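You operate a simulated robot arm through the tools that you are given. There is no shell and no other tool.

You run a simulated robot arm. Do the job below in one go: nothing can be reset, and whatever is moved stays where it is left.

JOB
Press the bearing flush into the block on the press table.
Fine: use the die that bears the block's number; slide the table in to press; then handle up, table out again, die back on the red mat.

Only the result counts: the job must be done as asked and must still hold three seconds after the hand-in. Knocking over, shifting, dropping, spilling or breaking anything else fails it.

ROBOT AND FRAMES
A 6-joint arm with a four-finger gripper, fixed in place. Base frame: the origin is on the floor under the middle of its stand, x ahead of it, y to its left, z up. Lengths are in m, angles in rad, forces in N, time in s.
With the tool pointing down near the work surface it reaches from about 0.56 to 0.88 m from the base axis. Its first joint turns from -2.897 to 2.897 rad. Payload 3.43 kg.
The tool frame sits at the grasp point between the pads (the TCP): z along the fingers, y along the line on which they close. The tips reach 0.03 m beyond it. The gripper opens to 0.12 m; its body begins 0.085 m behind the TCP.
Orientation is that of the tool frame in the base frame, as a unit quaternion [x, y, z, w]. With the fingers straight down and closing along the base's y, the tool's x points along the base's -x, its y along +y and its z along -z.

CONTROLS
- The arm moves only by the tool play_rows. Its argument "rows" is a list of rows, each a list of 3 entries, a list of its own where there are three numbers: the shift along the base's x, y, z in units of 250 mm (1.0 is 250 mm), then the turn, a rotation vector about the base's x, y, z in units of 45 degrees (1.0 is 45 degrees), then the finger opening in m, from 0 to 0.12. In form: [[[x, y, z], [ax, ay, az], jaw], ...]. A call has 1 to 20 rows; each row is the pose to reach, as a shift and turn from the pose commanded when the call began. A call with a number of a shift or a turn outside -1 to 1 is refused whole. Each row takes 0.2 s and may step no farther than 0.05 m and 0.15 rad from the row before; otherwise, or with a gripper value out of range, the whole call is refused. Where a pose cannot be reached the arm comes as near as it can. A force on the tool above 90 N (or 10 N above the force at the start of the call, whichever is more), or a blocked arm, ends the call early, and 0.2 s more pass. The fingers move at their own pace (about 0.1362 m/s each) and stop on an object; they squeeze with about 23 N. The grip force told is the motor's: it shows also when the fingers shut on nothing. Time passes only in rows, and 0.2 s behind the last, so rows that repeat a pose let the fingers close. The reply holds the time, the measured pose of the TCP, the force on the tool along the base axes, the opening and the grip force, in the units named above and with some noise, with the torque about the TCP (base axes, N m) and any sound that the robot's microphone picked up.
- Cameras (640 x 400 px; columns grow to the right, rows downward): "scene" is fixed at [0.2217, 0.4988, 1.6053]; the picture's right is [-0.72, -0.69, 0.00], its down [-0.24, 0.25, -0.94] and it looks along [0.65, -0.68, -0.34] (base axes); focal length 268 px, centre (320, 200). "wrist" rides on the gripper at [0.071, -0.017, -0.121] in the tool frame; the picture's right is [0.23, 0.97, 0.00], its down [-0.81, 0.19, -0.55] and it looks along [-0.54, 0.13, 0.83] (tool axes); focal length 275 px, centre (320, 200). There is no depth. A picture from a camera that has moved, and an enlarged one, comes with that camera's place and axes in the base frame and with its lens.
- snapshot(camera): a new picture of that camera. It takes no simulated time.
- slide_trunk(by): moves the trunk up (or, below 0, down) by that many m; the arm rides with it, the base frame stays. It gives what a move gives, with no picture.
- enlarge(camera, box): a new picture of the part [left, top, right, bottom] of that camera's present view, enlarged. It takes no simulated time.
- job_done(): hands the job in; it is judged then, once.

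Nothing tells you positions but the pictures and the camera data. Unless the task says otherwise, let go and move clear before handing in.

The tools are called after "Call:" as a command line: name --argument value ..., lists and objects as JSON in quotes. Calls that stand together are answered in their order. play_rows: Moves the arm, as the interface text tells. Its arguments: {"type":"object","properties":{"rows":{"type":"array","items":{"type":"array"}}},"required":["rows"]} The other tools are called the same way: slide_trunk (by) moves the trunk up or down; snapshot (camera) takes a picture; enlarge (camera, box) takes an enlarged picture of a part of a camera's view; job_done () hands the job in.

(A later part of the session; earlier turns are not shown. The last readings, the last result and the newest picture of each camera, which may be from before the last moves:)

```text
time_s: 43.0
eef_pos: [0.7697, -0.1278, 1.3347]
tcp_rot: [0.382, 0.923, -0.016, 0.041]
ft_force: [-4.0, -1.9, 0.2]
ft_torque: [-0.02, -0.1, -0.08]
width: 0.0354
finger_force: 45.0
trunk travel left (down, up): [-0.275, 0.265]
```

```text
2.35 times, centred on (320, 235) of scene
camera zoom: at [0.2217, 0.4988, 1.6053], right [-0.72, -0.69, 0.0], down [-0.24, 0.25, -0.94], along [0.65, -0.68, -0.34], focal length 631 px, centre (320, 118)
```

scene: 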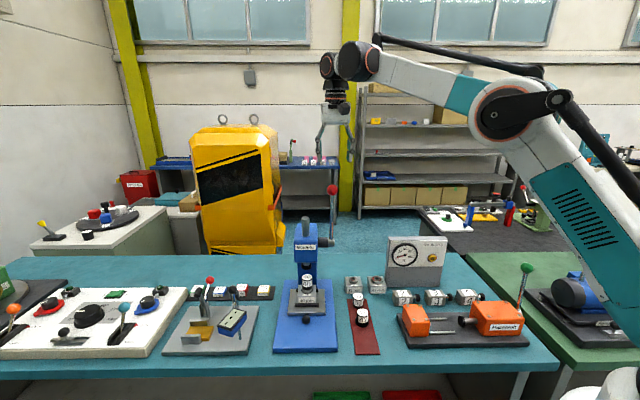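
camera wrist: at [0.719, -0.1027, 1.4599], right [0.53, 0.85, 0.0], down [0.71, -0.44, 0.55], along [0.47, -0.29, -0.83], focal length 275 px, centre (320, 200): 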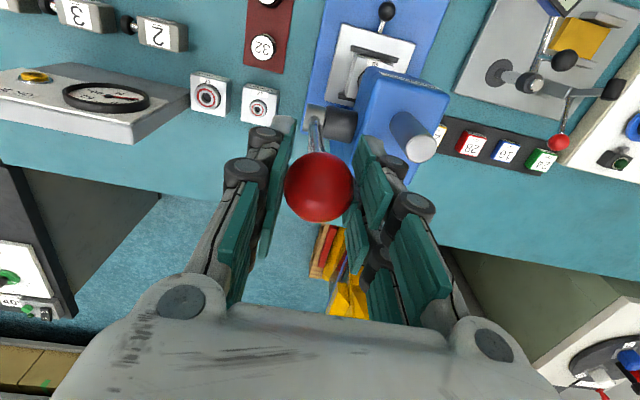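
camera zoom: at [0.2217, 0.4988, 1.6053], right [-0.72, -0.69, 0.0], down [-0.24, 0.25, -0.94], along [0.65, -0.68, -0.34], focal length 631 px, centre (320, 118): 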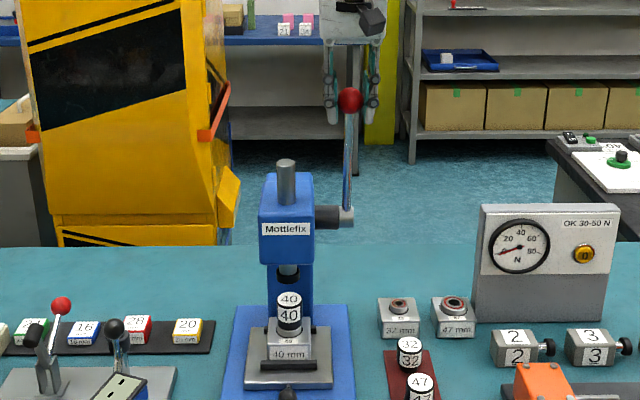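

Forces are small and the lever turns freely. I'll continue to about 20°.

Call:
play_rows --rows '[[[-0.0264, 0.0262, -0.0095], [-0.0392, -0.0394, 0], 0.02], [[-0.0524, 0.0521, -0.0205], [-0.0783, -0.0788, 0], 0.02], [[-0.078, 0.0776, -0.0332], [-0.1175, -0.1182, 0], 0.02], [[-0.1032, 0.1026, -0.0474], [-0.1567, -0.1576, 0], 0.02], [[-0.1282, 0.1275, -0.0632], [-0.1958, -0.1969, 0], 0.02], [[-0.1526, 0.1517, -0.0804], [-0.235, -0.2363, 0], 0.02], [[-0.1526, 0.1517, -0.0804], [-0.235, -0.2363, 0], 0.02]]'

Call:
enlarge --camera "scene" --box '[270, 150, 370, 320]'

Call:
snapshot --camera "wrist"

```text
time_s: 44.6
eef_pos: [0.731, -0.0898, 1.3139]
tcp_rot: [0.377, 0.91, -0.066, 0.162]
ft_force: [2.1, -1.4, 4.3]
ft_torque: [-0.73, -0.81, -0.02]
width: 0.0353
finger_force: 44.9
trunk travel left (down, up): [-0.275, 0.265]
```

```text
2.35 times, centred on (320, 235) of scene
camera zoom: at [0.2217, 0.4988, 1.6053], right [-0.72, -0.69, 0.0], down [-0.24, 0.25, -0.94], along [0.65, -0.68, -0.34], focal length 631 px, centre (320, 118)
```

zoom: 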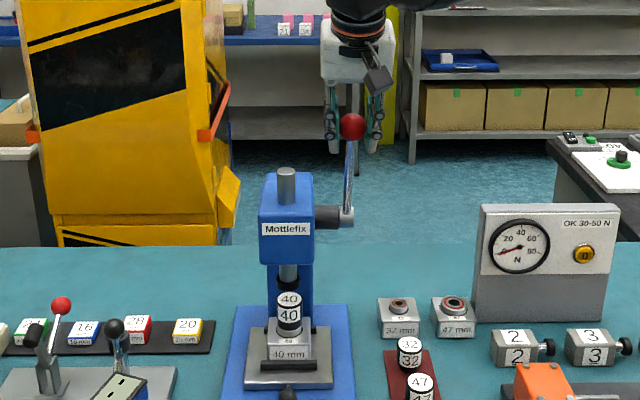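

```text
taken
camera wrist: at [0.6415, -0.0255, 1.404], right [0.54, 0.84, -0.08], down [0.54, -0.27, 0.8], along [0.65, -0.47, -0.6], focal length 275 px, centre (320, 200)
```

wrist: 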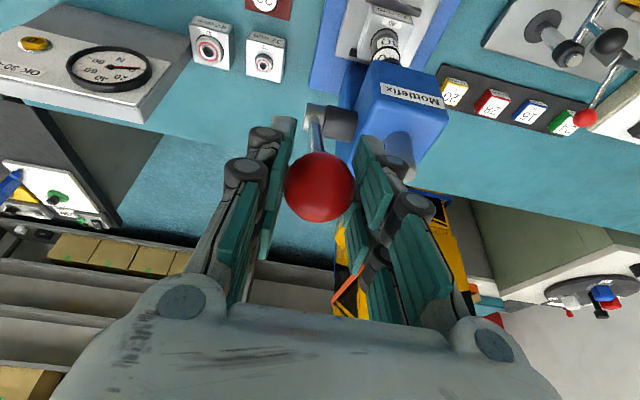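

Still free, and the ram is moving down about 0.8 mm per degree. I'll continue to 40°.

Call:
play_rows --rows '[[[-0.0235, 0.0234, -0.0188], [-0.0392, -0.0394, 0], 0.02], [[-0.0468, 0.0465, -0.0392], [-0.0783, -0.0788, 0], 0.02], [[-0.0692, 0.0688, -0.0608], [-0.1175, -0.1182, 0], 0.02], [[-0.091, 0.0905, -0.0836], [-0.1567, -0.1576, 0], 0.02], [[-0.112, 0.1114, -0.108], [-0.1958, -0.1969, 0], 0.02], [[-0.1324, 0.1317, -0.1336], [-0.235, -0.2363, 0], 0.02], [[-0.152, 0.1512, -0.1604], [-0.2742, -0.2757, 0], 0.02], [[-0.1707, 0.1698, -0.1884], [-0.3133, -0.3151, 0], 0.02], [[-0.1707, 0.1698, -0.1884], [-0.3133, -0.3151, 0], 0.02]]'

Call:
enlarge --camera "scene" --box '[270, 180, 370, 320]'

Call:
snapshot --camera "wrist"

```text
time_s: 46.6
eef_pos: [0.6898, -0.0465, 1.2681]
tcp_rot: [0.361, 0.868, -0.131, 0.316]
ft_force: [-2.8, 3.2, -1.3]
ft_torque: [0.15, 0.12, 0.0]
width: 0.0354
finger_force: 45.0
trunk travel left (down, up): [-0.275, 0.265]
```

```text
2.86 times, centred on (320, 250) of scene
camera zoom: at [0.2217, 0.4988, 1.6053], right [-0.72, -0.69, 0.0], down [-0.24, 0.25, -0.94], along [0.65, -0.68, -0.34], focal length 767 px, centre (320, 57)
```

zoom: 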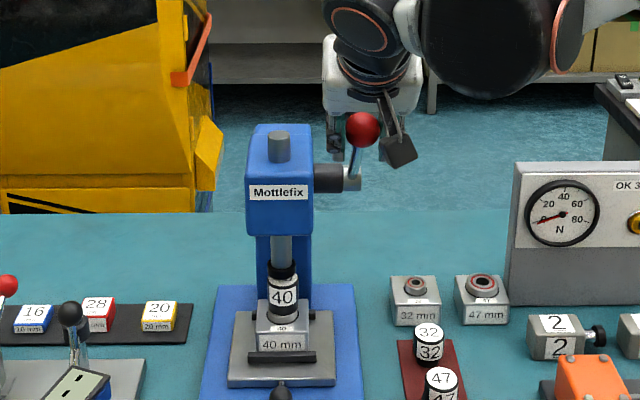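

```text
taken
camera wrist: at [0.5823, 0.0336, 1.3145], right [0.56, 0.81, -0.15], down [0.32, -0.05, 0.95], along [0.76, -0.58, -0.29], focal length 275 px, centre (320, 200)
```

wrist: 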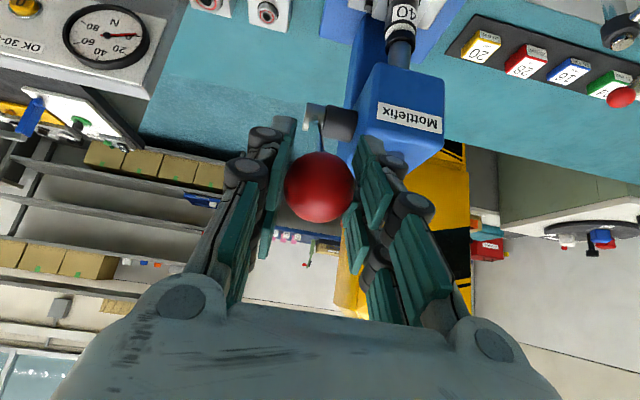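

Call:
enlarge --camera "scene" --box '[290, 260, 325, 320]'

Call:
enlarge --camera "wrist" --box '[350, 0, 450, 90]'

```text
6.67 times, centred on (308, 290) of scene
camera zoom: at [0.2217, 0.4988, 1.6053], right [-0.72, -0.69, 0.0], down [-0.24, 0.25, -0.94], along [0.65, -0.68, -0.34], focal length 1789 px, centre (403, -400)
```

zoom: 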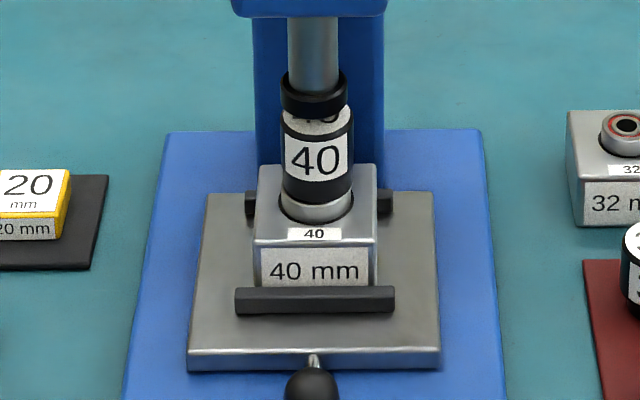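

```text
4.44 times, centred on (400, 45) of wrist
camera zoom: at [0.5823, 0.0336, 1.3145], right [0.56, 0.81, -0.15], down [0.32, -0.05, 0.95], along [0.76, -0.58, -0.29], focal length 1224 px, centre (-36, 889)
```

zoom: 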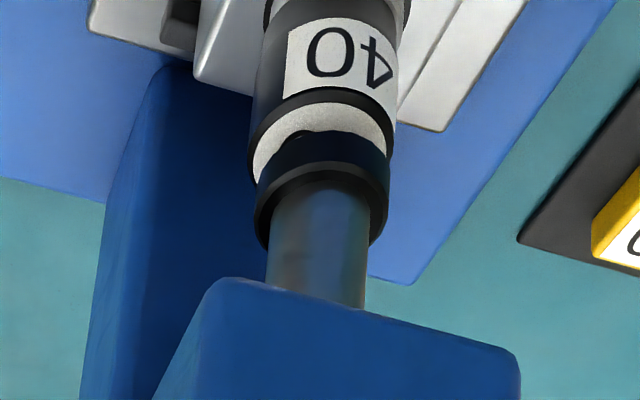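

The ram is just above the die. I'll continue gently, 10° more, watching the force.

Call:
play_rows --rows '[[[-0.0176, 0.0175, -0.0288], [-0.0392, -0.0394, 0], 0.02], [[-0.0346, 0.0344, -0.0592], [-0.0783, -0.0788, 0], 0.02], [[-0.0505, 0.0502, -0.0904], [-0.1175, -0.1182, 0], 0.02], [[-0.0652, 0.0649, -0.1224], [-0.1567, -0.1576, 0], 0.02], [[-0.0652, 0.0649, -0.1224], [-0.1567, -0.1576, 0], 0.02]]'

Call:
enlarge --camera "scene" --box '[290, 260, 325, 320]'

Call:
snapshot --camera "wrist"

```text
time_s: 47.8
eef_pos: [0.6725, -0.0314, 1.2366]
tcp_rot: [0.347, 0.837, -0.16, 0.391]
ft_force: [4.4, 0.3, 1.4]
ft_torque: [-0.77, -0.74, 0.01]
width: 0.0356
finger_force: 44.6
trunk travel left (down, up): [-0.275, 0.265]
```

```text
6.67 times, centred on (308, 290) of scene
camera zoom: at [0.2217, 0.4988, 1.6053], right [-0.72, -0.69, 0.0], down [-0.24, 0.25, -0.94], along [0.65, -0.68, -0.34], focal length 1789 px, centre (403, -400)
```

zoom: 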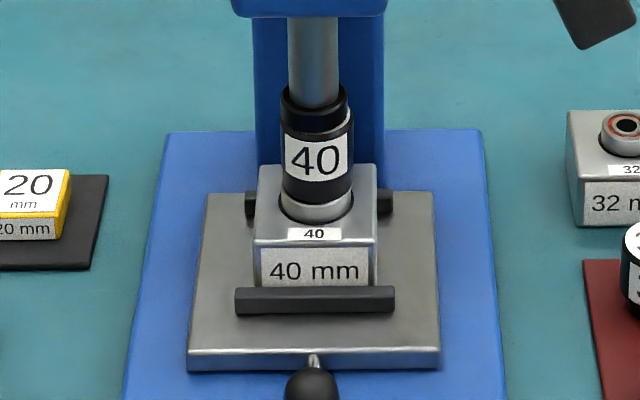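

```text
taken
camera wrist: at [0.5616, 0.0543, 1.2598], right [0.58, 0.79, -0.17], down [0.2, 0.07, 0.98], along [0.79, -0.6, -0.12], focal length 275 px, centre (320, 200)
```

wrist: 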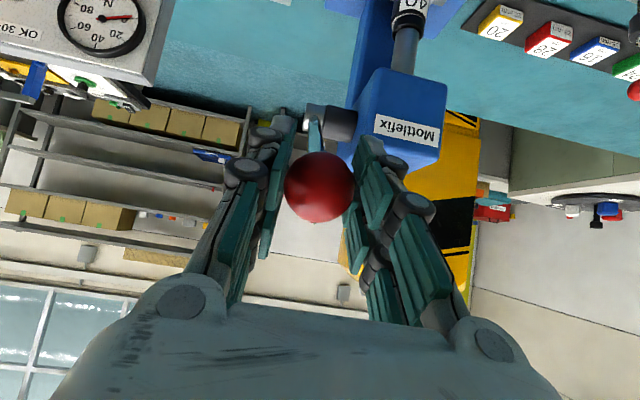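

Call:
play_rows --rows '[[[-0.0142, 0.0141, -0.0328], [-0.0392, -0.0394, 0], 0.02], [[-0.0269, 0.0268, -0.0668], [-0.0783, -0.0788, 0], 0.02], [[-0.0269, 0.0268, -0.0668], [-0.0783, -0.0788, 0], 0.02]]'

Call:
enlarge --camera "scene" --box '[290, 260, 325, 320]'

```text
time_s: 48.6
eef_pos: [0.6657, -0.0242, 1.2188]
tcp_rot: [0.338, 0.82, -0.175, 0.427]
ft_force: [4.8, 0.1, 2.3]
ft_torque: [-0.97, -0.91, 0.04]
width: 0.0354
finger_force: 44.4
trunk travel left (down, up): [-0.275, 0.265]
```

```text
6.67 times, centred on (308, 290) of scene
camera zoom: at [0.2217, 0.4988, 1.6053], right [-0.72, -0.69, 0.0], down [-0.24, 0.25, -0.94], along [0.65, -0.68, -0.34], focal length 1789 px, centre (403, -400)
```

zoom: 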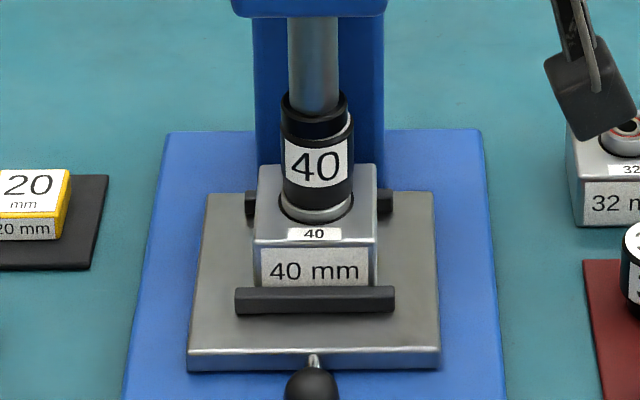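

The bearing has begun to go in with little force. I'll continue step by step.

Call:
play_rows --rows '[[[-0.0119, 0.0118, -0.0344], [-0.0392, -0.0394, 0], 0.02], [[-0.0227, 0.0226, -0.07], [-0.0783, -0.0788, 0], 0.02], [[-0.0227, 0.0226, -0.07], [-0.0783, -0.0788, 0], 0.02]]'

Call:
enlarge --camera "scene" --box '[290, 260, 325, 320]'

Call:
snapshot --camera "scene"

```text
time_s: 49.4
eef_pos: [0.6605, -0.0188, 1.201]
tcp_rot: [0.332, 0.8, -0.19, 0.462]
ft_force: [7.5, -2.0, 0.8]
ft_torque: [-0.9, -0.91, 0.03]
width: 0.0354
finger_force: 44.9
trunk travel left (down, up): [-0.275, 0.265]
```

```text
6.67 times, centred on (308, 290) of scene
camera zoom: at [0.2217, 0.4988, 1.6053], right [-0.72, -0.69, 0.0], down [-0.24, 0.25, -0.94], along [0.65, -0.68, -0.34], focal length 1789 px, centre (403, -400)
```

zoom: 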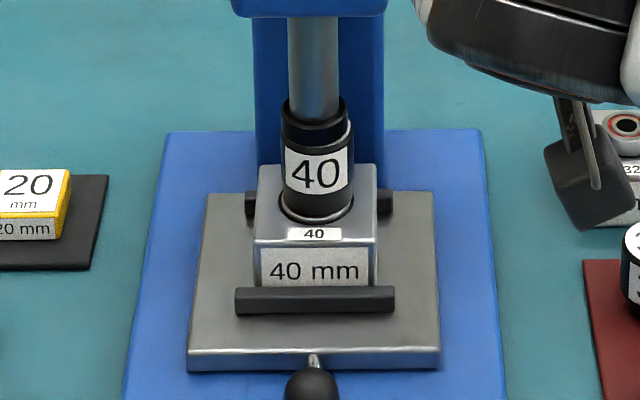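

```text
taken
```

scene: 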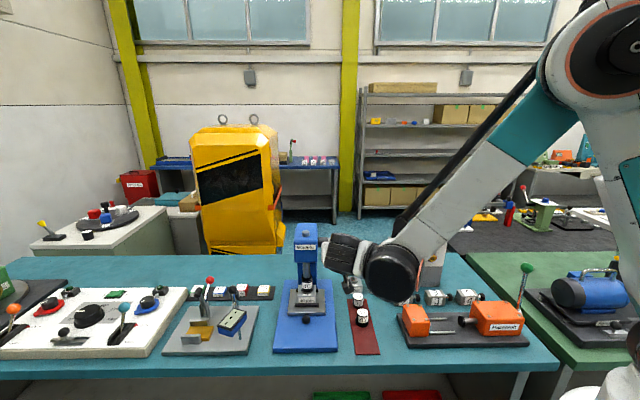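

Call:
play_rows --rows '[[[-0.0094, 0.0093, -0.0356], [-0.0392, -0.0394, 0], 0.02], [[-0.0182, 0.018, -0.072], [-0.0783, -0.0788, 0], 0.02], [[-0.0182, 0.018, -0.072], [-0.0783, -0.0788, 0], 0.02]]'

Call:
enlarge --camera "scene" --box '[290, 260, 325, 320]'

```text
time_s: 50.2
eef_pos: [0.6551, -0.0154, 1.1842]
tcp_rot: [0.322, 0.78, -0.204, 0.497]
ft_force: [9.7, -3.2, 3.8]
ft_torque: [0.09, 0.2, -0.03]
width: 0.0354
finger_force: 44.9
trunk travel left (down, up): [-0.275, 0.265]
```

```text
6.67 times, centred on (308, 290) of scene
camera zoom: at [0.2217, 0.4988, 1.6053], right [-0.72, -0.69, 0.0], down [-0.24, 0.25, -0.94], along [0.65, -0.68, -0.34], focal length 1789 px, centre (403, -400)
```

zoom: 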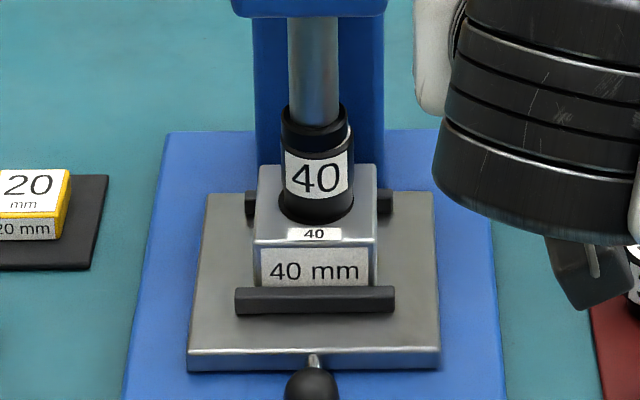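

Call:
play_rows --rows '[[[-0.003, 0.003, -0.018], [-0.0196, -0.0197, 0], 0.02], [[-0.006, 0.0059, -0.0372], [-0.0392, -0.0394, 0], 0.02], [[-0.006, 0.0059, -0.0372], [-0.0392, -0.0394, 0], 0.02]]'

Call:
enlarge --camera "scene" --box '[293, 270, 323, 310]'

```text
time_s: 51.0
eef_pos: [0.6536, -0.0141, 1.1754]
tcp_rot: [0.318, 0.768, -0.212, 0.514]
ft_force: [23.1, -0.3, 37.0]
ft_torque: [-0.21, -0.28, 0.1]
width: 0.036
finger_force: 44.7
trunk travel left (down, up): [-0.275, 0.265]
```

```text
10.00 times, centred on (308, 290) of scene
camera zoom: at [0.2217, 0.4988, 1.6053], right [-0.72, -0.69, 0.0], down [-0.24, 0.25, -0.94], along [0.65, -0.68, -0.34], focal length 2683 px, centre (440, -700)
```

zoom: 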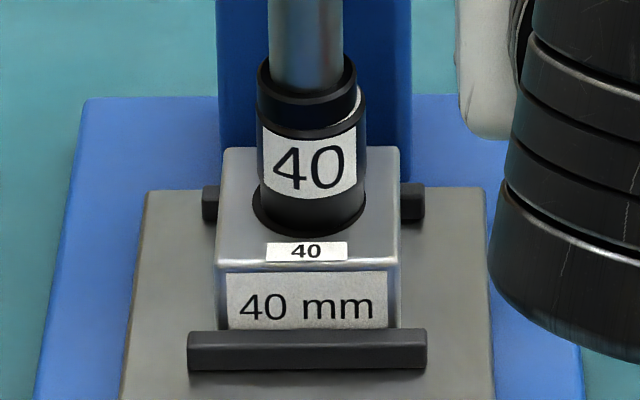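

Force jumped to about 37 N up, so the bearing seems to be seating. I'll press a little more to make sure it bottoms out.

Call:
play_rows --rows '[[[-0.001, 0.001, -0.006], [-0.006, -0.006, 0], 0.02], [[-0.001, 0.001, -0.006], [-0.006, -0.006, 0], 0.02]]'

Call:
enlarge --camera "scene" --box '[293, 270, 323, 310]'

```text
time_s: 51.6
eef_pos: [0.6526, -0.013, 1.1734]
tcp_rot: [0.316, 0.766, -0.212, 0.518]
ft_force: [21.0, 2.0, 37.3]
ft_torque: [-0.04, -0.05, 0.07]
width: 0.0359
finger_force: 45.0
trunk travel left (down, up): [-0.275, 0.265]
```

```text
10.00 times, centred on (308, 290) of scene
camera zoom: at [0.2217, 0.4988, 1.6053], right [-0.72, -0.69, 0.0], down [-0.24, 0.25, -0.94], along [0.65, -0.68, -0.34], focal length 2683 px, centre (440, -700)
```

zoom: 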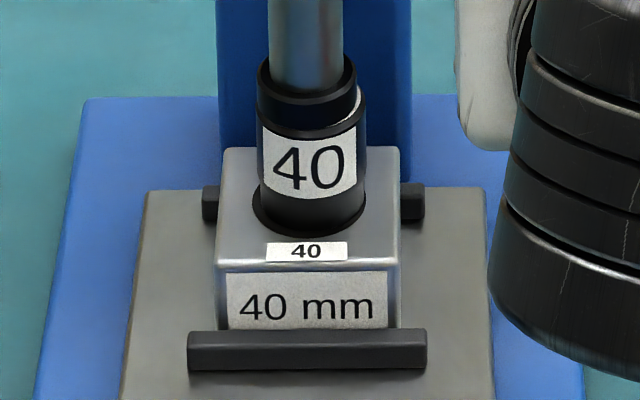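

Call:
snapshot --camera "wrist"

Call:
enlarge --camera "scene" --box '[300, 210, 400, 330]'

```text
taken
camera wrist: at [0.5425, 0.0733, 1.1541], right [0.63, 0.75, -0.21], down [-0.01, 0.28, 0.96], along [0.78, -0.6, 0.19], focal length 275 px, centre (320, 200)
```

wrist: 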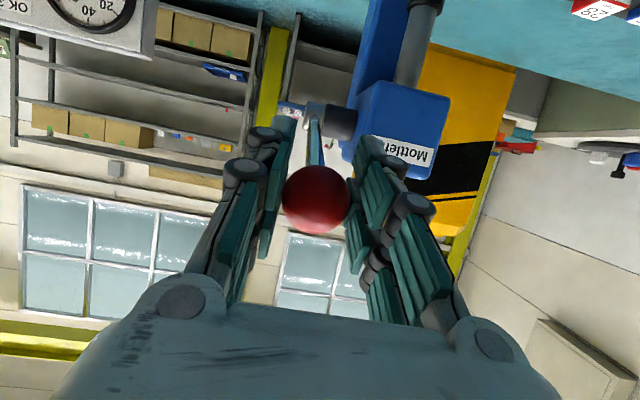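

```text
3.33 times, centred on (350, 270) of scene
camera zoom: at [0.2217, 0.4988, 1.6053], right [-0.72, -0.69, 0.0], down [-0.24, 0.25, -0.94], along [0.65, -0.68, -0.34], focal length 894 px, centre (220, -33)
```

zoom: 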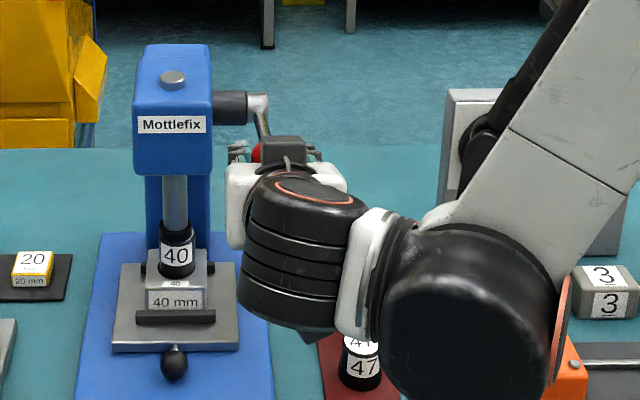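

The ball slipped about 7 mm in the pads at about 43 N while the die stayed put, so the ram seems to be at its stop. To be sure it is flush I'll let go, close the fingers above the ball and press down positively. First I'll release.

Call:
play_rows --rows '[[[0.001, -0.001, 0.006], [0, 0, 0], 0.02], [[0.001, -0.001, 0.006], [0, 0, 0], 0.04], [[0.001, -0.001, 0.006], [0, 0, 0], 0.06], [[0.001, -0.001, 0.006], [0, 0, 0], 0.07]]'

Call:
snapshot --camera "wrist"

Call:
enlarge --camera "scene" --box '[293, 220, 343, 310]'

```text
time_s: 52.6
eef_pos: [0.6528, -0.0141, 1.174]
tcp_rot: [0.318, 0.767, -0.212, 0.516]
ft_force: [-0.3, 0.4, -0.6]
ft_torque: [0.01, -0.02, -0.03]
width: 0.0699
finger_force: 0.0
trunk travel left (down, up): [-0.275, 0.265]
```

```text
taken
camera wrist: at [0.5428, 0.0727, 1.1551], right [0.63, 0.75, -0.21], down [-0.01, 0.28, 0.96], along [0.78, -0.6, 0.18], focal length 275 px, centre (320, 200)
```

wrist: 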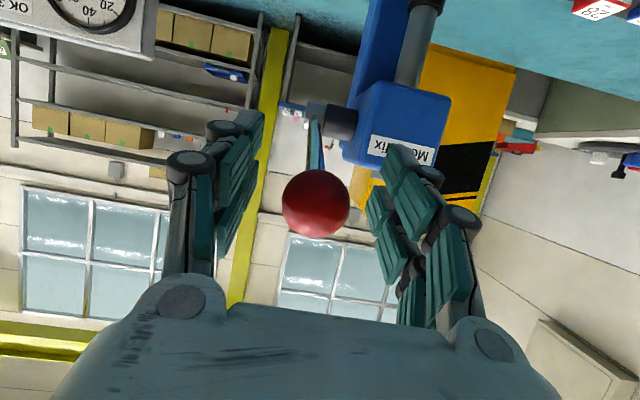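

```text
4.44 times, centred on (318, 265) of scene
camera zoom: at [0.2217, 0.4988, 1.6053], right [-0.72, -0.69, 0.0], down [-0.24, 0.25, -0.94], along [0.65, -0.68, -0.34], focal length 1193 px, centre (329, -89)
```

zoom: 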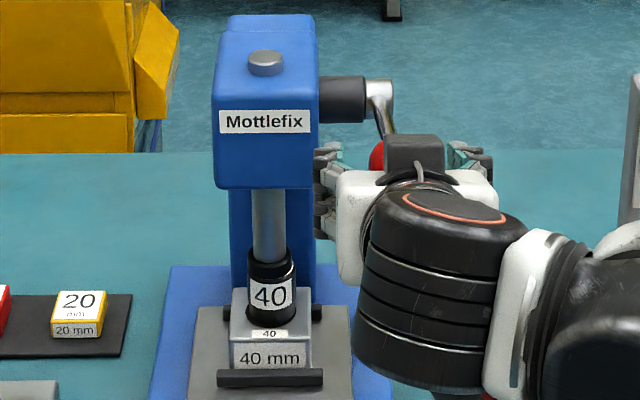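

The lever stayed down by itself. I'll raise the tool perpendicular to the lever, close the fingers, and check the ball is just under them.

Call:
play_rows --rows '[[[0.022, -0.021, 0.074], [0, 0, 0], 0.08], [[0.043, -0.042, 0.148], [0, 0, 0], 0.08], [[0.064, -0.0635, 0.2225], [0, 0, 0], 0.08], [[0.071, -0.07, 0.245], [0, 0, 0], 0.04], [[0.071, -0.07, 0.245], [0, 0, 0], 0.0], [[0.071, -0.07, 0.245], [0, 0, 0], 0.0]]'

Call:
snapshot --camera "wrist"

Call:
enlarge --camera "scene" --box '[293, 200, 363, 310]'

```text
time_s: 54.0
eef_pos: [0.6713, -0.031, 1.2349]
tcp_rot: [0.316, 0.767, -0.211, 0.517]
ft_force: [0.2, 0.2, 0.2]
ft_torque: [0.05, 0.03, -0.01]
width: 0.0
finger_force: 22.8
trunk travel left (down, up): [-0.275, 0.265]
```

```text
taken
camera wrist: at [0.5603, 0.0555, 1.2155], right [0.63, 0.75, -0.21], down [-0.01, 0.28, 0.96], along [0.78, -0.6, 0.18], focal length 275 px, centre (320, 200)
```

wrist: 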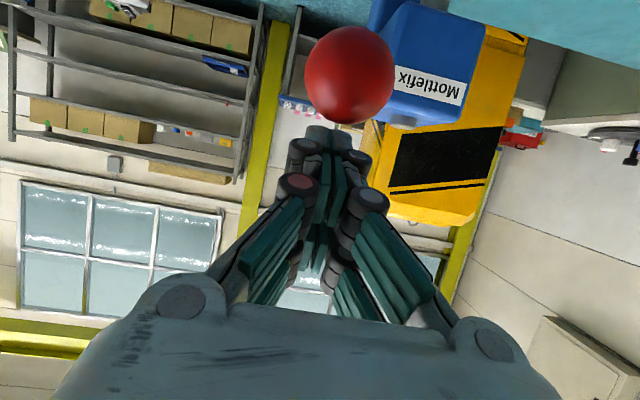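

```text
3.64 times, centred on (328, 255) of scene
camera zoom: at [0.2217, 0.4988, 1.6053], right [-0.72, -0.69, 0.0], down [-0.24, 0.25, -0.94], along [0.65, -0.68, -0.34], focal length 976 px, centre (291, 0)
```

zoom: 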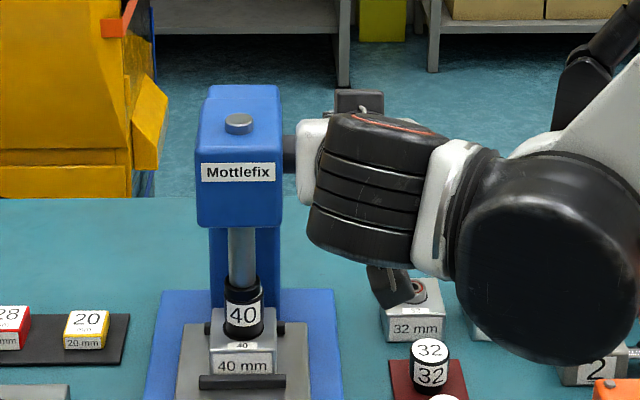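

The ball is centred just below the closed fingers. I'll slide back slightly so the finger pads meet it, then approach.

Call:
play_rows --rows '[[[-0.0315, 0.0313, 0.018], [0, 0, 0], 0.0], [[-0.038, 0.0377, -0.004], [0, 0, 0], 0.0], [[-0.0443, 0.044, -0.0265], [0, 0, 0], 0.0], [[-0.0443, 0.044, -0.0265], [0, 0, 0], 0.0]]'

Call:
snapshot --camera "wrist"

```text
time_s: 55.0
eef_pos: [0.6607, -0.0208, 1.2292]
tcp_rot: [0.318, 0.766, -0.213, 0.516]
ft_force: [2.2, -0.2, 7.9]
ft_torque: [-0.05, -0.11, -0.03]
width: 0.0061
finger_force: 33.7
trunk travel left (down, up): [-0.275, 0.265]
```

```text
taken
camera wrist: at [0.5494, 0.0663, 1.2092], right [0.63, 0.75, -0.21], down [-0.01, 0.28, 0.96], along [0.78, -0.6, 0.19], focal length 275 px, centre (320, 200)
```

wrist: 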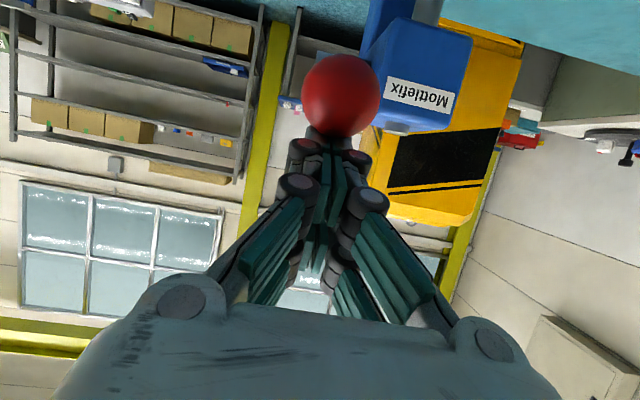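

Call:
play_rows --rows '[[[-0.002, 0.002, -0.0074], [0, 0, 0], 0.0], [[-0.002, 0.002, -0.0074], [0, 0, 0], 0.0]]'

Call:
enlarge --camera "scene" --box '[293, 270, 323, 310]'

```text
time_s: 55.6
eef_pos: [0.6588, -0.0193, 1.2269]
tcp_rot: [0.318, 0.766, -0.213, 0.517]
ft_force: [14.7, -3.6, 25.4]
ft_torque: [-0.21, -0.52, -0.01]
width: 0.0061
finger_force: 33.1
trunk travel left (down, up): [-0.275, 0.265]
```

```text
10.00 times, centred on (308, 290) of scene
camera zoom: at [0.2217, 0.4988, 1.6053], right [-0.72, -0.69, 0.0], down [-0.24, 0.25, -0.94], along [0.65, -0.68, -0.34], focal length 2683 px, centre (440, -700)
```

zoom: 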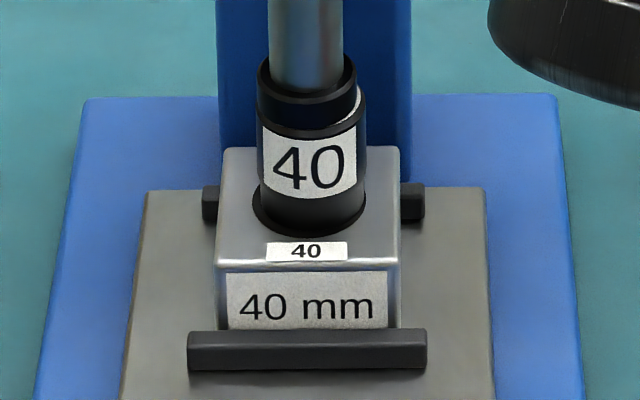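

Call:
play_rows --rows '[[[-0.002, 0.002, -0.008], [0, 0, 0], 0.0], [[-0.002, 0.002, -0.008], [0, 0, 0], 0.0]]'

Call:
play_rows --rows '[[[-0.002, 0.002, -0.006], [0, 0, 0], 0.0], [[-0.002, 0.002, -0.006], [0, 0, 0], 0.0]]'

Call:
enlarge --camera "scene" --box '[293, 270, 323, 310]'

Call:
snapshot --camera "wrist"

```text
time_s: 56.2
eef_pos: [0.6592, -0.0193, 1.2264]
tcp_rot: [0.316, 0.766, -0.212, 0.518]
ft_force: [19.5, -4.9, 38.2]
ft_torque: [-0.34, -0.72, 0.03]
width: 0.006
finger_force: 32.9
trunk travel left (down, up): [-0.275, 0.265]
```

```text
time_s: 56.8
eef_pos: [0.6591, -0.0183, 1.2253]
tcp_rot: [0.317, 0.766, -0.213, 0.517]
ft_force: [27.5, -6.1, 49.6]
ft_torque: [-0.42, -0.99, 0.09]
width: 0.006
finger_force: 33.3
trunk travel left (down, up): [-0.275, 0.265]
```

```text
10.00 times, centred on (308, 290) of scene
camera zoom: at [0.2217, 0.4988, 1.6053], right [-0.72, -0.69, 0.0], down [-0.24, 0.25, -0.94], along [0.65, -0.68, -0.34], focal length 2683 px, centre (440, -700)
```

zoom: 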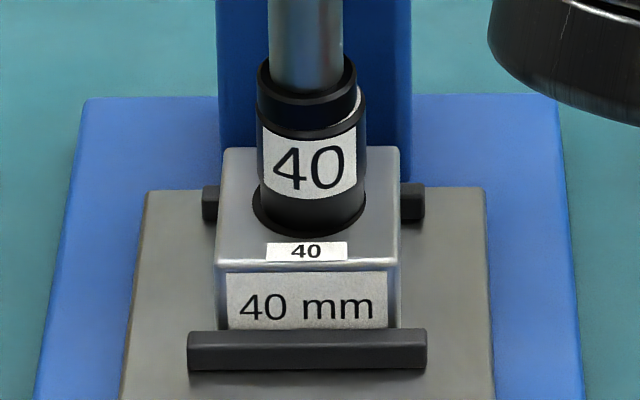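

```text
taken
camera wrist: at [0.5483, 0.0671, 1.2052], right [0.63, 0.75, -0.21], down [-0.02, 0.28, 0.96], along [0.78, -0.6, 0.19], focal length 275 px, centre (320, 200)
```

wrist: 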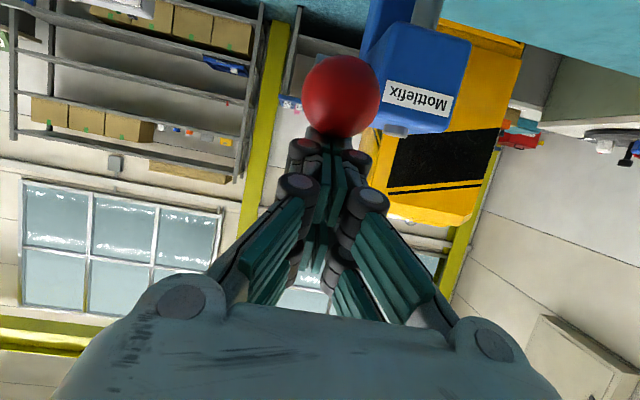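

57 N produces no further movement, so the bearing is hard against its seat. Now I'll back off, open, re-grip the ball and bring the handle up again.

Call:
play_rows --rows '[[[0.016, -0.016, 0.0556], [0, 0, 0], 0.0], [[0.016, -0.016, 0.0556], [0, 0, 0], 0.05], [[0.016, -0.016, 0.0556], [0, 0, 0], 0.08], [[0.016, -0.016, 0.0556], [0, 0, 0], 0.08], [[0.006, -0.006, -0.02], [0, 0, 0], 0.08], [[-0.005, 0.005, -0.09], [0, 0, 0], 0.08], [[-0.015, 0.0152, -0.1558], [0, 0, 0], 0.08], [[-0.015, 0.0152, -0.1558], [0, 0, 0], 0.08]]'

Call:
snapshot --camera "wrist"

```text
time_s: 58.6
eef_pos: [0.6542, -0.0124, 1.1863]
tcp_rot: [0.318, 0.766, -0.212, 0.516]
ft_force: [0.3, 0.9, 0.5]
ft_torque: [0.01, -0.05, 0.0]
width: 0.08
finger_force: 0.1
trunk travel left (down, up): [-0.275, 0.265]
```

```text
taken
camera wrist: at [0.544, 0.073, 1.1663], right [0.63, 0.75, -0.21], down [-0.01, 0.28, 0.96], along [0.78, -0.6, 0.18], focal length 275 px, centre (320, 200)
```

wrist: 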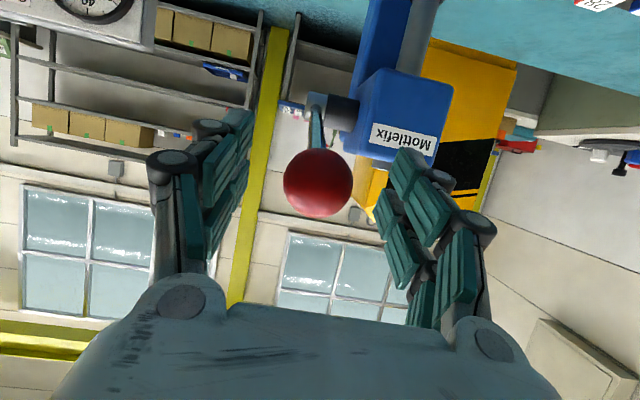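

Call:
play_rows --rows '[[[-0.0043, 0.0042, -0.0148], [0, 0, 0], 0.07], [[-0.0043, 0.0042, -0.0148], [0, 0, 0], 0.045], [[-0.0043, 0.0042, -0.0148], [0, 0, 0], 0.02], [[-0.0043, 0.0042, -0.0148], [0, 0, 0], 0.02]]'

Call:
snapshot --camera "wrist"

```text
time_s: 59.6
eef_pos: [0.6534, -0.0138, 1.1818]
tcp_rot: [0.317, 0.766, -0.212, 0.517]
ft_force: [-1.9, 0.2, -0.9]
ft_torque: [0.12, 0.08, -0.01]
width: 0.036
finger_force: 45.4
trunk travel left (down, up): [-0.275, 0.265]
```

```text
taken
camera wrist: at [0.5425, 0.0735, 1.1626], right [0.63, 0.75, -0.21], down [-0.01, 0.28, 0.96], along [0.78, -0.6, 0.18], focal length 275 px, centre (320, 200)
```

wrist: 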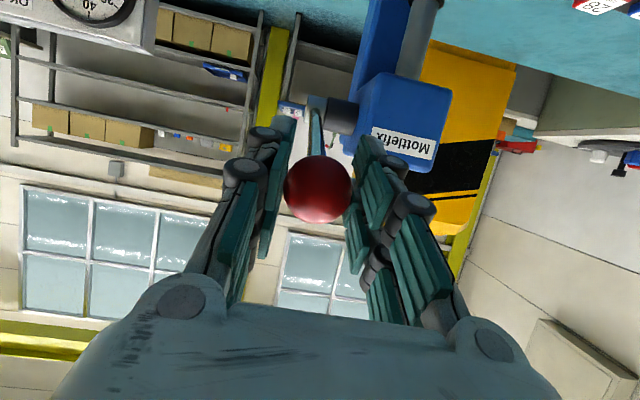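

The ball is regripped. I'll swing the handle back up along the same arc, first half.

Call:
play_rows --rows '[[[0.0136, -0.0135, 0.0584], [0.0627, 0.063, 0], 0.02], [[0.0301, -0.0299, 0.1152], [0.1253, 0.126, 0], 0.02], [[0.0491, -0.0488, 0.1704], [0.188, 0.1891, 0], 0.02], [[0.0709, -0.0705, 0.2236], [0.2507, 0.2521, 0], 0.02], [[0.095, -0.0945, 0.2744], [0.3133, 0.3151, 0], 0.02], [[0.1219, -0.1213, 0.3228], [0.376, 0.3781, 0], 0.02], [[0.1512, -0.1503, 0.3688], [0.4387, 0.4412, 0], 0.02], [[0.1824, -0.1813, 0.4112], [0.5013, 0.5042, 0], 0.02], [[0.1824, -0.1813, 0.4112], [0.5013, 0.5042, 0], 0.02]]'

Call:
enlarge --camera "scene" --box '[270, 180, 370, 320]'

Call:
enlarge --camera "scene" --box '[290, 250, 325, 310]'

```text
time_s: 61.6
eef_pos: [0.6982, -0.0573, 1.2857]
tcp_rot: [0.363, 0.879, -0.117, 0.285]
ft_force: [-5.6, 2.4, 3.8]
ft_torque: [-0.03, 0.12, -0.08]
width: 0.0358
finger_force: 45.2
trunk travel left (down, up): [-0.275, 0.265]
```

```text
2.86 times, centred on (320, 250) of scene
camera zoom: at [0.2217, 0.4988, 1.6053], right [-0.72, -0.69, 0.0], down [-0.24, 0.25, -0.94], along [0.65, -0.68, -0.34], focal length 767 px, centre (320, 57)
```

zoom: 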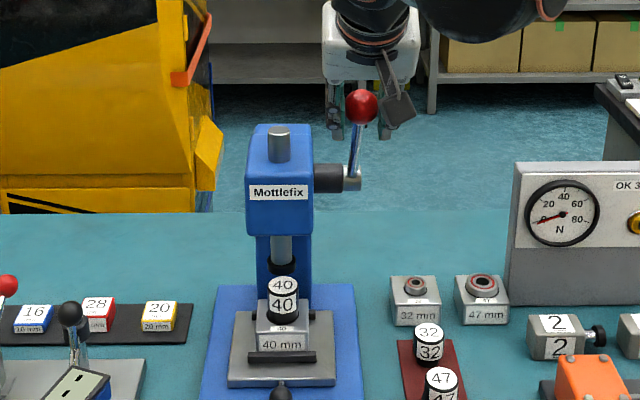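

```text
6.67 times, centred on (308, 280) of scene
camera zoom: at [0.2217, 0.4988, 1.6053], right [-0.72, -0.69, 0.0], down [-0.24, 0.25, -0.94], along [0.65, -0.68, -0.34], focal length 1789 px, centre (403, -333)
```

zoom: 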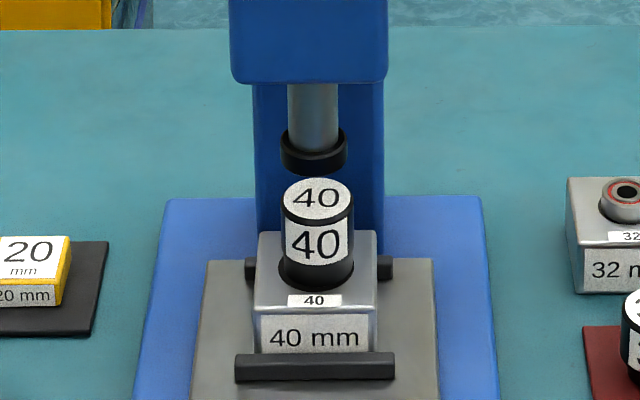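

The die stays on the block with the bearing flush, and the ram is rising. I'll bring the handle the rest of the way up.

Call:
play_rows --rows '[[[0.0335, -0.0333, 0.0396], [0.0627, 0.063, 0], 0.02], [[0.0686, -0.0682, 0.0756], [0.1253, 0.126, 0], 0.02], [[0.1055, -0.1049, 0.1084], [0.188, 0.1891, 0], 0.02], [[0.1441, -0.1433, 0.1372], [0.2507, 0.2521, 0], 0.02], [[0.1838, -0.1827, 0.162], [0.3133, 0.3151, 0], 0.02], [[0.2246, -0.2233, 0.1832], [0.376, 0.3781, 0], 0.02], [[0.2666, -0.2651, 0.2], [0.4387, 0.4412, 0], 0.02], [[0.3091, -0.3074, 0.2128], [0.5013, 0.5042, 0], 0.02], [[0.3307, -0.3288, 0.2176], [0.5327, 0.5357, 0], 0.02], [[0.3307, -0.3288, 0.2176], [0.5327, 0.5357, 0], 0.02]]'

Call:
enlarge --camera "scene" --box '[270, 150, 370, 320]'

Call:
snapshot --camera "wrist"

```text
time_s: 63.8
eef_pos: [0.7795, -0.1393, 1.3398]
tcp_rot: [0.382, 0.924, -0.006, 0.016]
ft_force: [3.1, 6.7, 31.3]
ft_torque: [-0.23, -0.38, 0.02]
width: 0.0362
finger_force: 45.2
trunk travel left (down, up): [-0.275, 0.265]
```

```text
2.35 times, centred on (320, 235) of scene
camera zoom: at [0.2217, 0.4988, 1.6053], right [-0.72, -0.69, 0.0], down [-0.24, 0.25, -0.94], along [0.65, -0.68, -0.34], focal length 631 px, centre (320, 118)
```

zoom: 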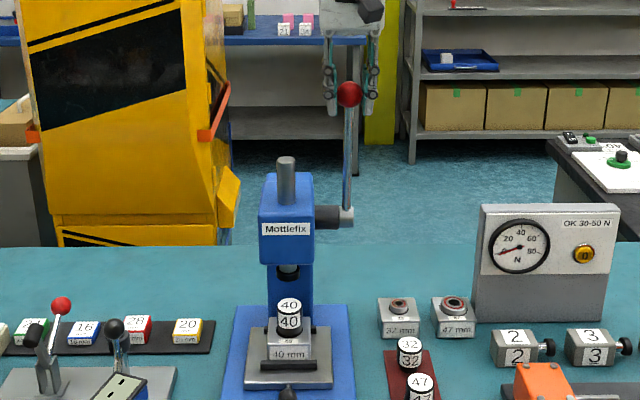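

```text
taken
camera wrist: at [0.7137, -0.0977, 1.4598], right [0.53, 0.85, -0.01], down [0.69, -0.43, 0.58], along [0.49, -0.31, -0.81], focal length 275 px, centre (320, 200)
```

wrist: 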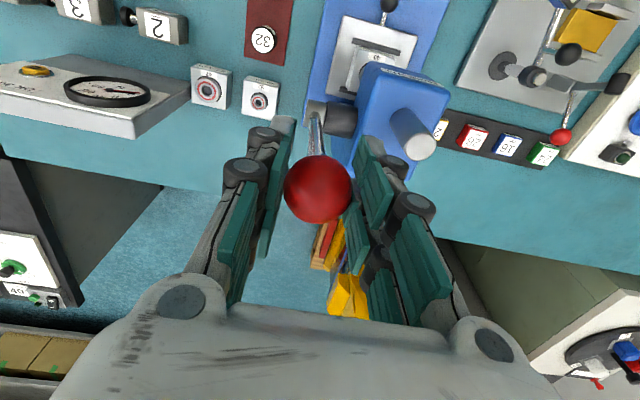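

The handle is back at its original place. I'll relieve the vertical squeeze, nudge it 2 mm further toward its rest, then release.

Call:
play_rows --rows '[[[0.003, -0.003, 0.004], [0, 0, 0], 0.02], [[0.006, -0.006, 0.005], [0, 0, 0], 0.02], [[0.006, -0.006, 0.005], [0, 0, 0], 0.02]]'

```text
time_s: 64.6
eef_pos: [0.7799, -0.1389, 1.3404]
tcp_rot: [0.382, 0.924, -0.006, 0.014]
ft_force: [-30.7, 16.2, -20.4]
ft_torque: [0.57, 0.67, -0.09]
width: 0.0358
finger_force: 44.9
trunk travel left (down, up): [-0.275, 0.265]
```

The handle is firmly against its upper stop. I'll relax and release, then lift straight up.

Call:
play_rows --rows '[[[-0.005, 0.005, -0.002], [0, 0, 0], 0.02], [[-0.005, 0.005, -0.002], [0, 0, 0], 0.045], [[-0.005, 0.005, -0.002], [0, 0, 0], 0.07], [[-0.005, 0.005, -0.002], [0, 0, 0], 0.08], [[-0.005, 0.005, 0.08], [0, 0, 0], 0.08], [[-0.005, 0.005, 0.2], [0, 0, 0], 0.08], [[-0.005, 0.005, 0.34], [0, 0, 0], 0.08], [[-0.005, 0.005, 0.48], [0, 0, 0], 0.08], [[-0.005, 0.005, 0.48], [0, 0, 0], 0.08]]'

Call:
enlarge --camera "scene" --box '[270, 150, 370, 320]'

Call:
enlarge --camera "scene" --box '[290, 260, 325, 320]'

```text
time_s: 66.6
eef_pos: [0.7826, -0.1399, 1.4594]
tcp_rot: [0.383, 0.924, -0.007, 0.015]
ft_force: [-1.1, 0.1, -0.3]
ft_torque: [0.01, -0.01, 0.01]
width: 0.0799
finger_force: 0.0
trunk travel left (down, up): [-0.275, 0.265]
```

```text
2.35 times, centred on (320, 235) of scene
camera zoom: at [0.2217, 0.4988, 1.6053], right [-0.72, -0.69, 0.0], down [-0.24, 0.25, -0.94], along [0.65, -0.68, -0.34], focal length 631 px, centre (320, 118)
```

zoom: 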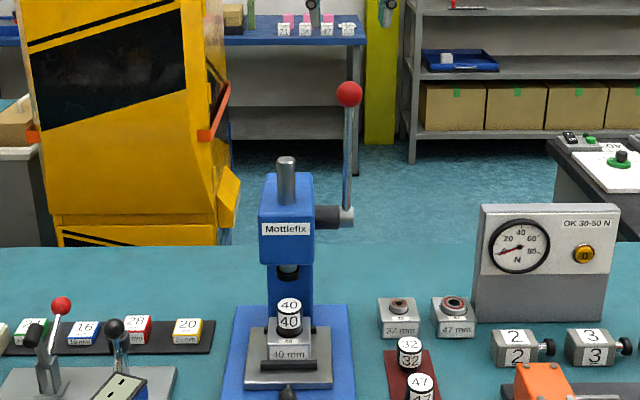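

```text
6.67 times, centred on (308, 290) of scene
camera zoom: at [0.2217, 0.4988, 1.6053], right [-0.72, -0.69, 0.0], down [-0.24, 0.25, -0.94], along [0.65, -0.68, -0.34], focal length 1789 px, centre (403, -400)
```

zoom: 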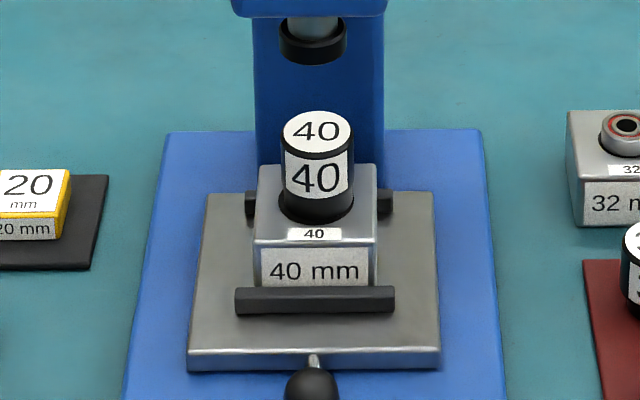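

The handle is up and holds. Next I'll bring the hand back toward the table knob, leaning it 10° again, staying clear of the lever.

Call:
play_rows --rows '[[[-0.1, 0.1, 0], [0, 0, 0], 0.08], [[-0.22, 0.21, 0], [0, 0, 0], 0.08], [[-0.34, 0.33, -0.01], [0, 0, 0], 0.08], [[-0.46, 0.45, -0.035], [0, 0, 0], 0.08], [[-0.4914, 0.52, -0.15], [-0.0212, -0.0213, 0], 0.08], [[-0.4914, 0.56, -0.31], [-0.0423, -0.0425, 0], 0.08], [[-0.4914, 0.6, -0.47], [-0.0635, -0.0638, 0], 0.08], [[-0.4914, 0.64, -0.63], [-0.0846, -0.0851, 0], 0.08], [[-0.4914, 0.66, -0.79], [-0.1058, -0.1063, 0], 0.07], [[-0.4914, 0.6812, -0.955], [-0.1269, -0.1276, 0], 0.06], [[-0.4914, 0.6812, -0.955], [-0.1269, -0.1276, 0], 0.06]]'

Call:
snapshot --camera "wrist"

Call:
enlarge --camera "scene" --box '[270, 240, 350, 350]'

```text
time_s: 69.0
eef_pos: [0.6583, 0.0307, 1.2206]
tcp_rot: [0.381, 0.92, -0.033, 0.08]
ft_force: [-0.2, 0.1, 0.8]
ft_torque: [0.03, -0.01, -0.01]
width: 0.0598
finger_force: 0.2
trunk travel left (down, up): [-0.275, 0.265]
```

```text
taken
camera wrist: at [0.5824, 0.0826, 1.3284], right [0.53, 0.85, -0.04], down [0.63, -0.36, 0.69], along [0.57, -0.39, -0.73], focal length 275 px, centre (320, 200)
```

wrist: 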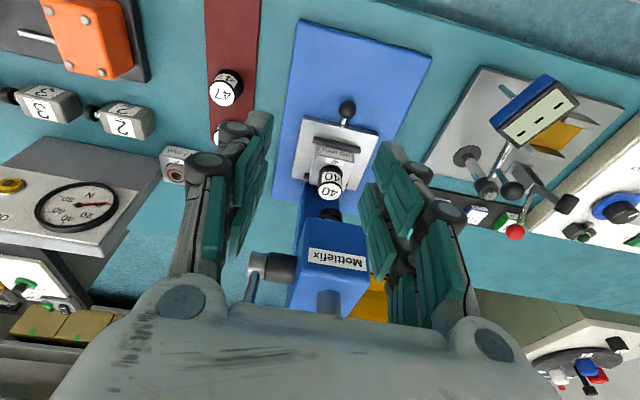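

```text
3.64 times, centred on (310, 295) of scene
camera zoom: at [0.2217, 0.4988, 1.6053], right [-0.72, -0.69, 0.0], down [-0.24, 0.25, -0.94], along [0.65, -0.68, -0.34], focal length 976 px, centre (356, -146)
```

zoom: 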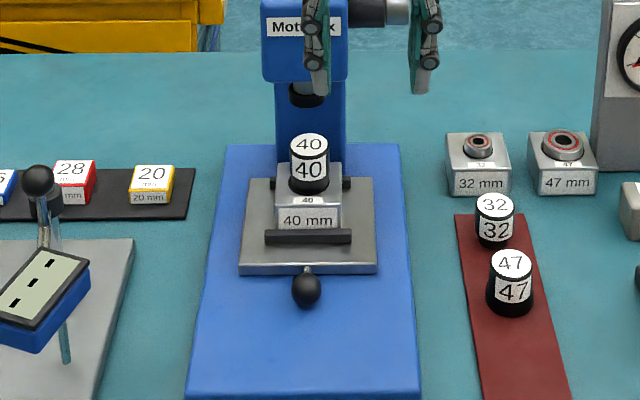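

Call:
play_rows --rows '[[[0.06, 0.005, -0.176], [0, 0, 0], 0.06], [[0.12, 0.01, -0.352], [0, 0, 0], 0.06], [[0.18, 0.016, -0.528], [0, 0, 0], 0.06], [[0.24, 0.021, -0.704], [0, 0, 0], 0.06], [[0.3, 0.026, -0.88], [0, 0, 0], 0.06], [[0.3, 0.026, -0.88], [0, 0, 0], 0.06]]'

Call:
snapshot --camera "wrist"

Call:
enlarge --camera "scene" --box '[270, 240, 350, 350]'

```text
time_s: 70.4
eef_pos: [0.7318, 0.0362, 0.9993]
tcp_rot: [0.381, 0.921, -0.033, 0.081]
ft_force: [0.0, -0.3, -0.5]
ft_torque: [-0.01, 0.02, -0.02]
width: 0.0602
finger_force: 0.1
trunk travel left (down, up): [-0.275, 0.265]
```

```text
taken
camera wrist: at [0.6556, 0.0887, 1.1079], right [0.53, 0.85, -0.04], down [0.63, -0.36, 0.68], along [0.57, -0.39, -0.73], focal length 275 px, centre (320, 200)
```

wrist: 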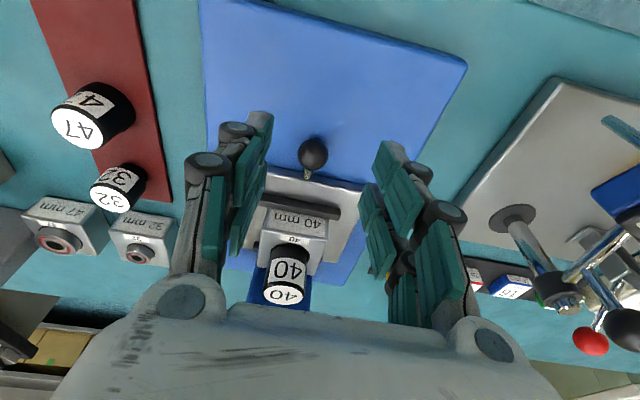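

```text
3.64 times, centred on (310, 295) of scene
camera zoom: at [0.2217, 0.4988, 1.6053], right [-0.72, -0.69, 0.0], down [-0.24, 0.25, -0.94], along [0.65, -0.68, -0.34], focal length 976 px, centre (356, -146)
```

zoom: 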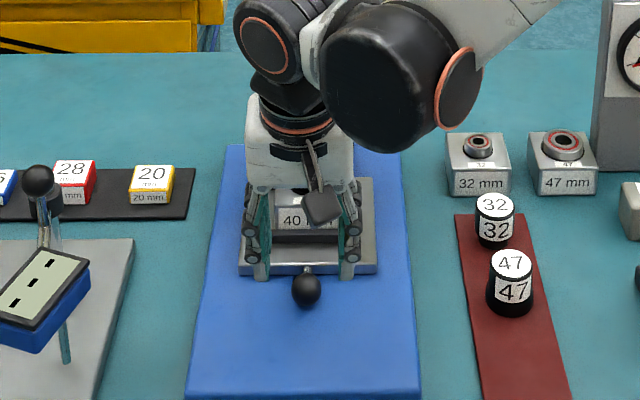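

The knob matches its expected place (0.7735, -0.002). I'll move in over it and lower.

Call:
play_rows --rows '[[[0.05, -0.05, -0.09], [0, 0, 0], 0.06], [[0.1, -0.1, -0.18], [0, 0, 0], 0.06], [[0.1436, -0.1436, -0.26], [0, 0, 0], 0.06], [[0.1436, -0.1436, -0.32], [0, 0, 0], 0.06], [[0.1436, -0.1436, -0.366], [0, 0, 0], 0.06], [[0.1436, -0.1436, -0.366], [0, 0, 0], 0.06]]'

Call:
snapshot --camera "wrist"

Call:
enlarge --camera "scene" --box '[270, 240, 350, 350]'

```text
time_s: 71.8
eef_pos: [0.7698, 0.0006, 0.9094]
tcp_rot: [0.381, 0.921, -0.034, 0.08]
ft_force: [0.1, 0.5, 0.4]
ft_torque: [-0.01, 0.0, 0.0]
width: 0.06
finger_force: 0.1
trunk travel left (down, up): [-0.275, 0.265]
```

```text
taken
camera wrist: at [0.6927, 0.0526, 1.0172], right [0.53, 0.85, -0.04], down [0.63, -0.36, 0.68], along [0.57, -0.39, -0.73], focal length 275 px, centre (320, 200)
```

wrist: 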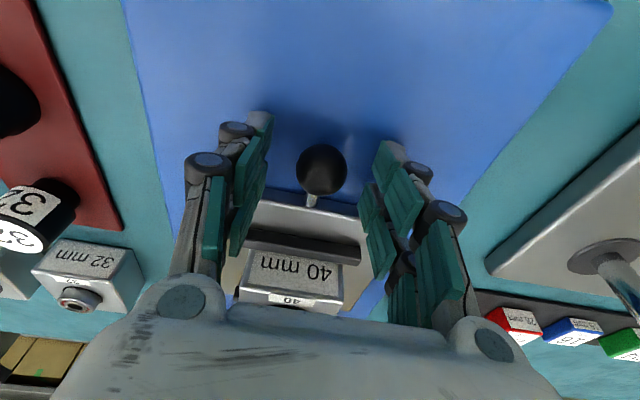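

```text
3.64 times, centred on (310, 295) of scene
camera zoom: at [0.2217, 0.4988, 1.6053], right [-0.72, -0.69, 0.0], down [-0.24, 0.25, -0.94], along [0.65, -0.68, -0.34], focal length 976 px, centre (356, -146)
```

zoom: 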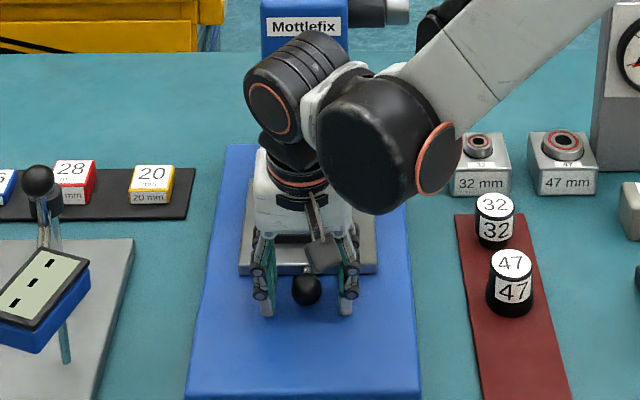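

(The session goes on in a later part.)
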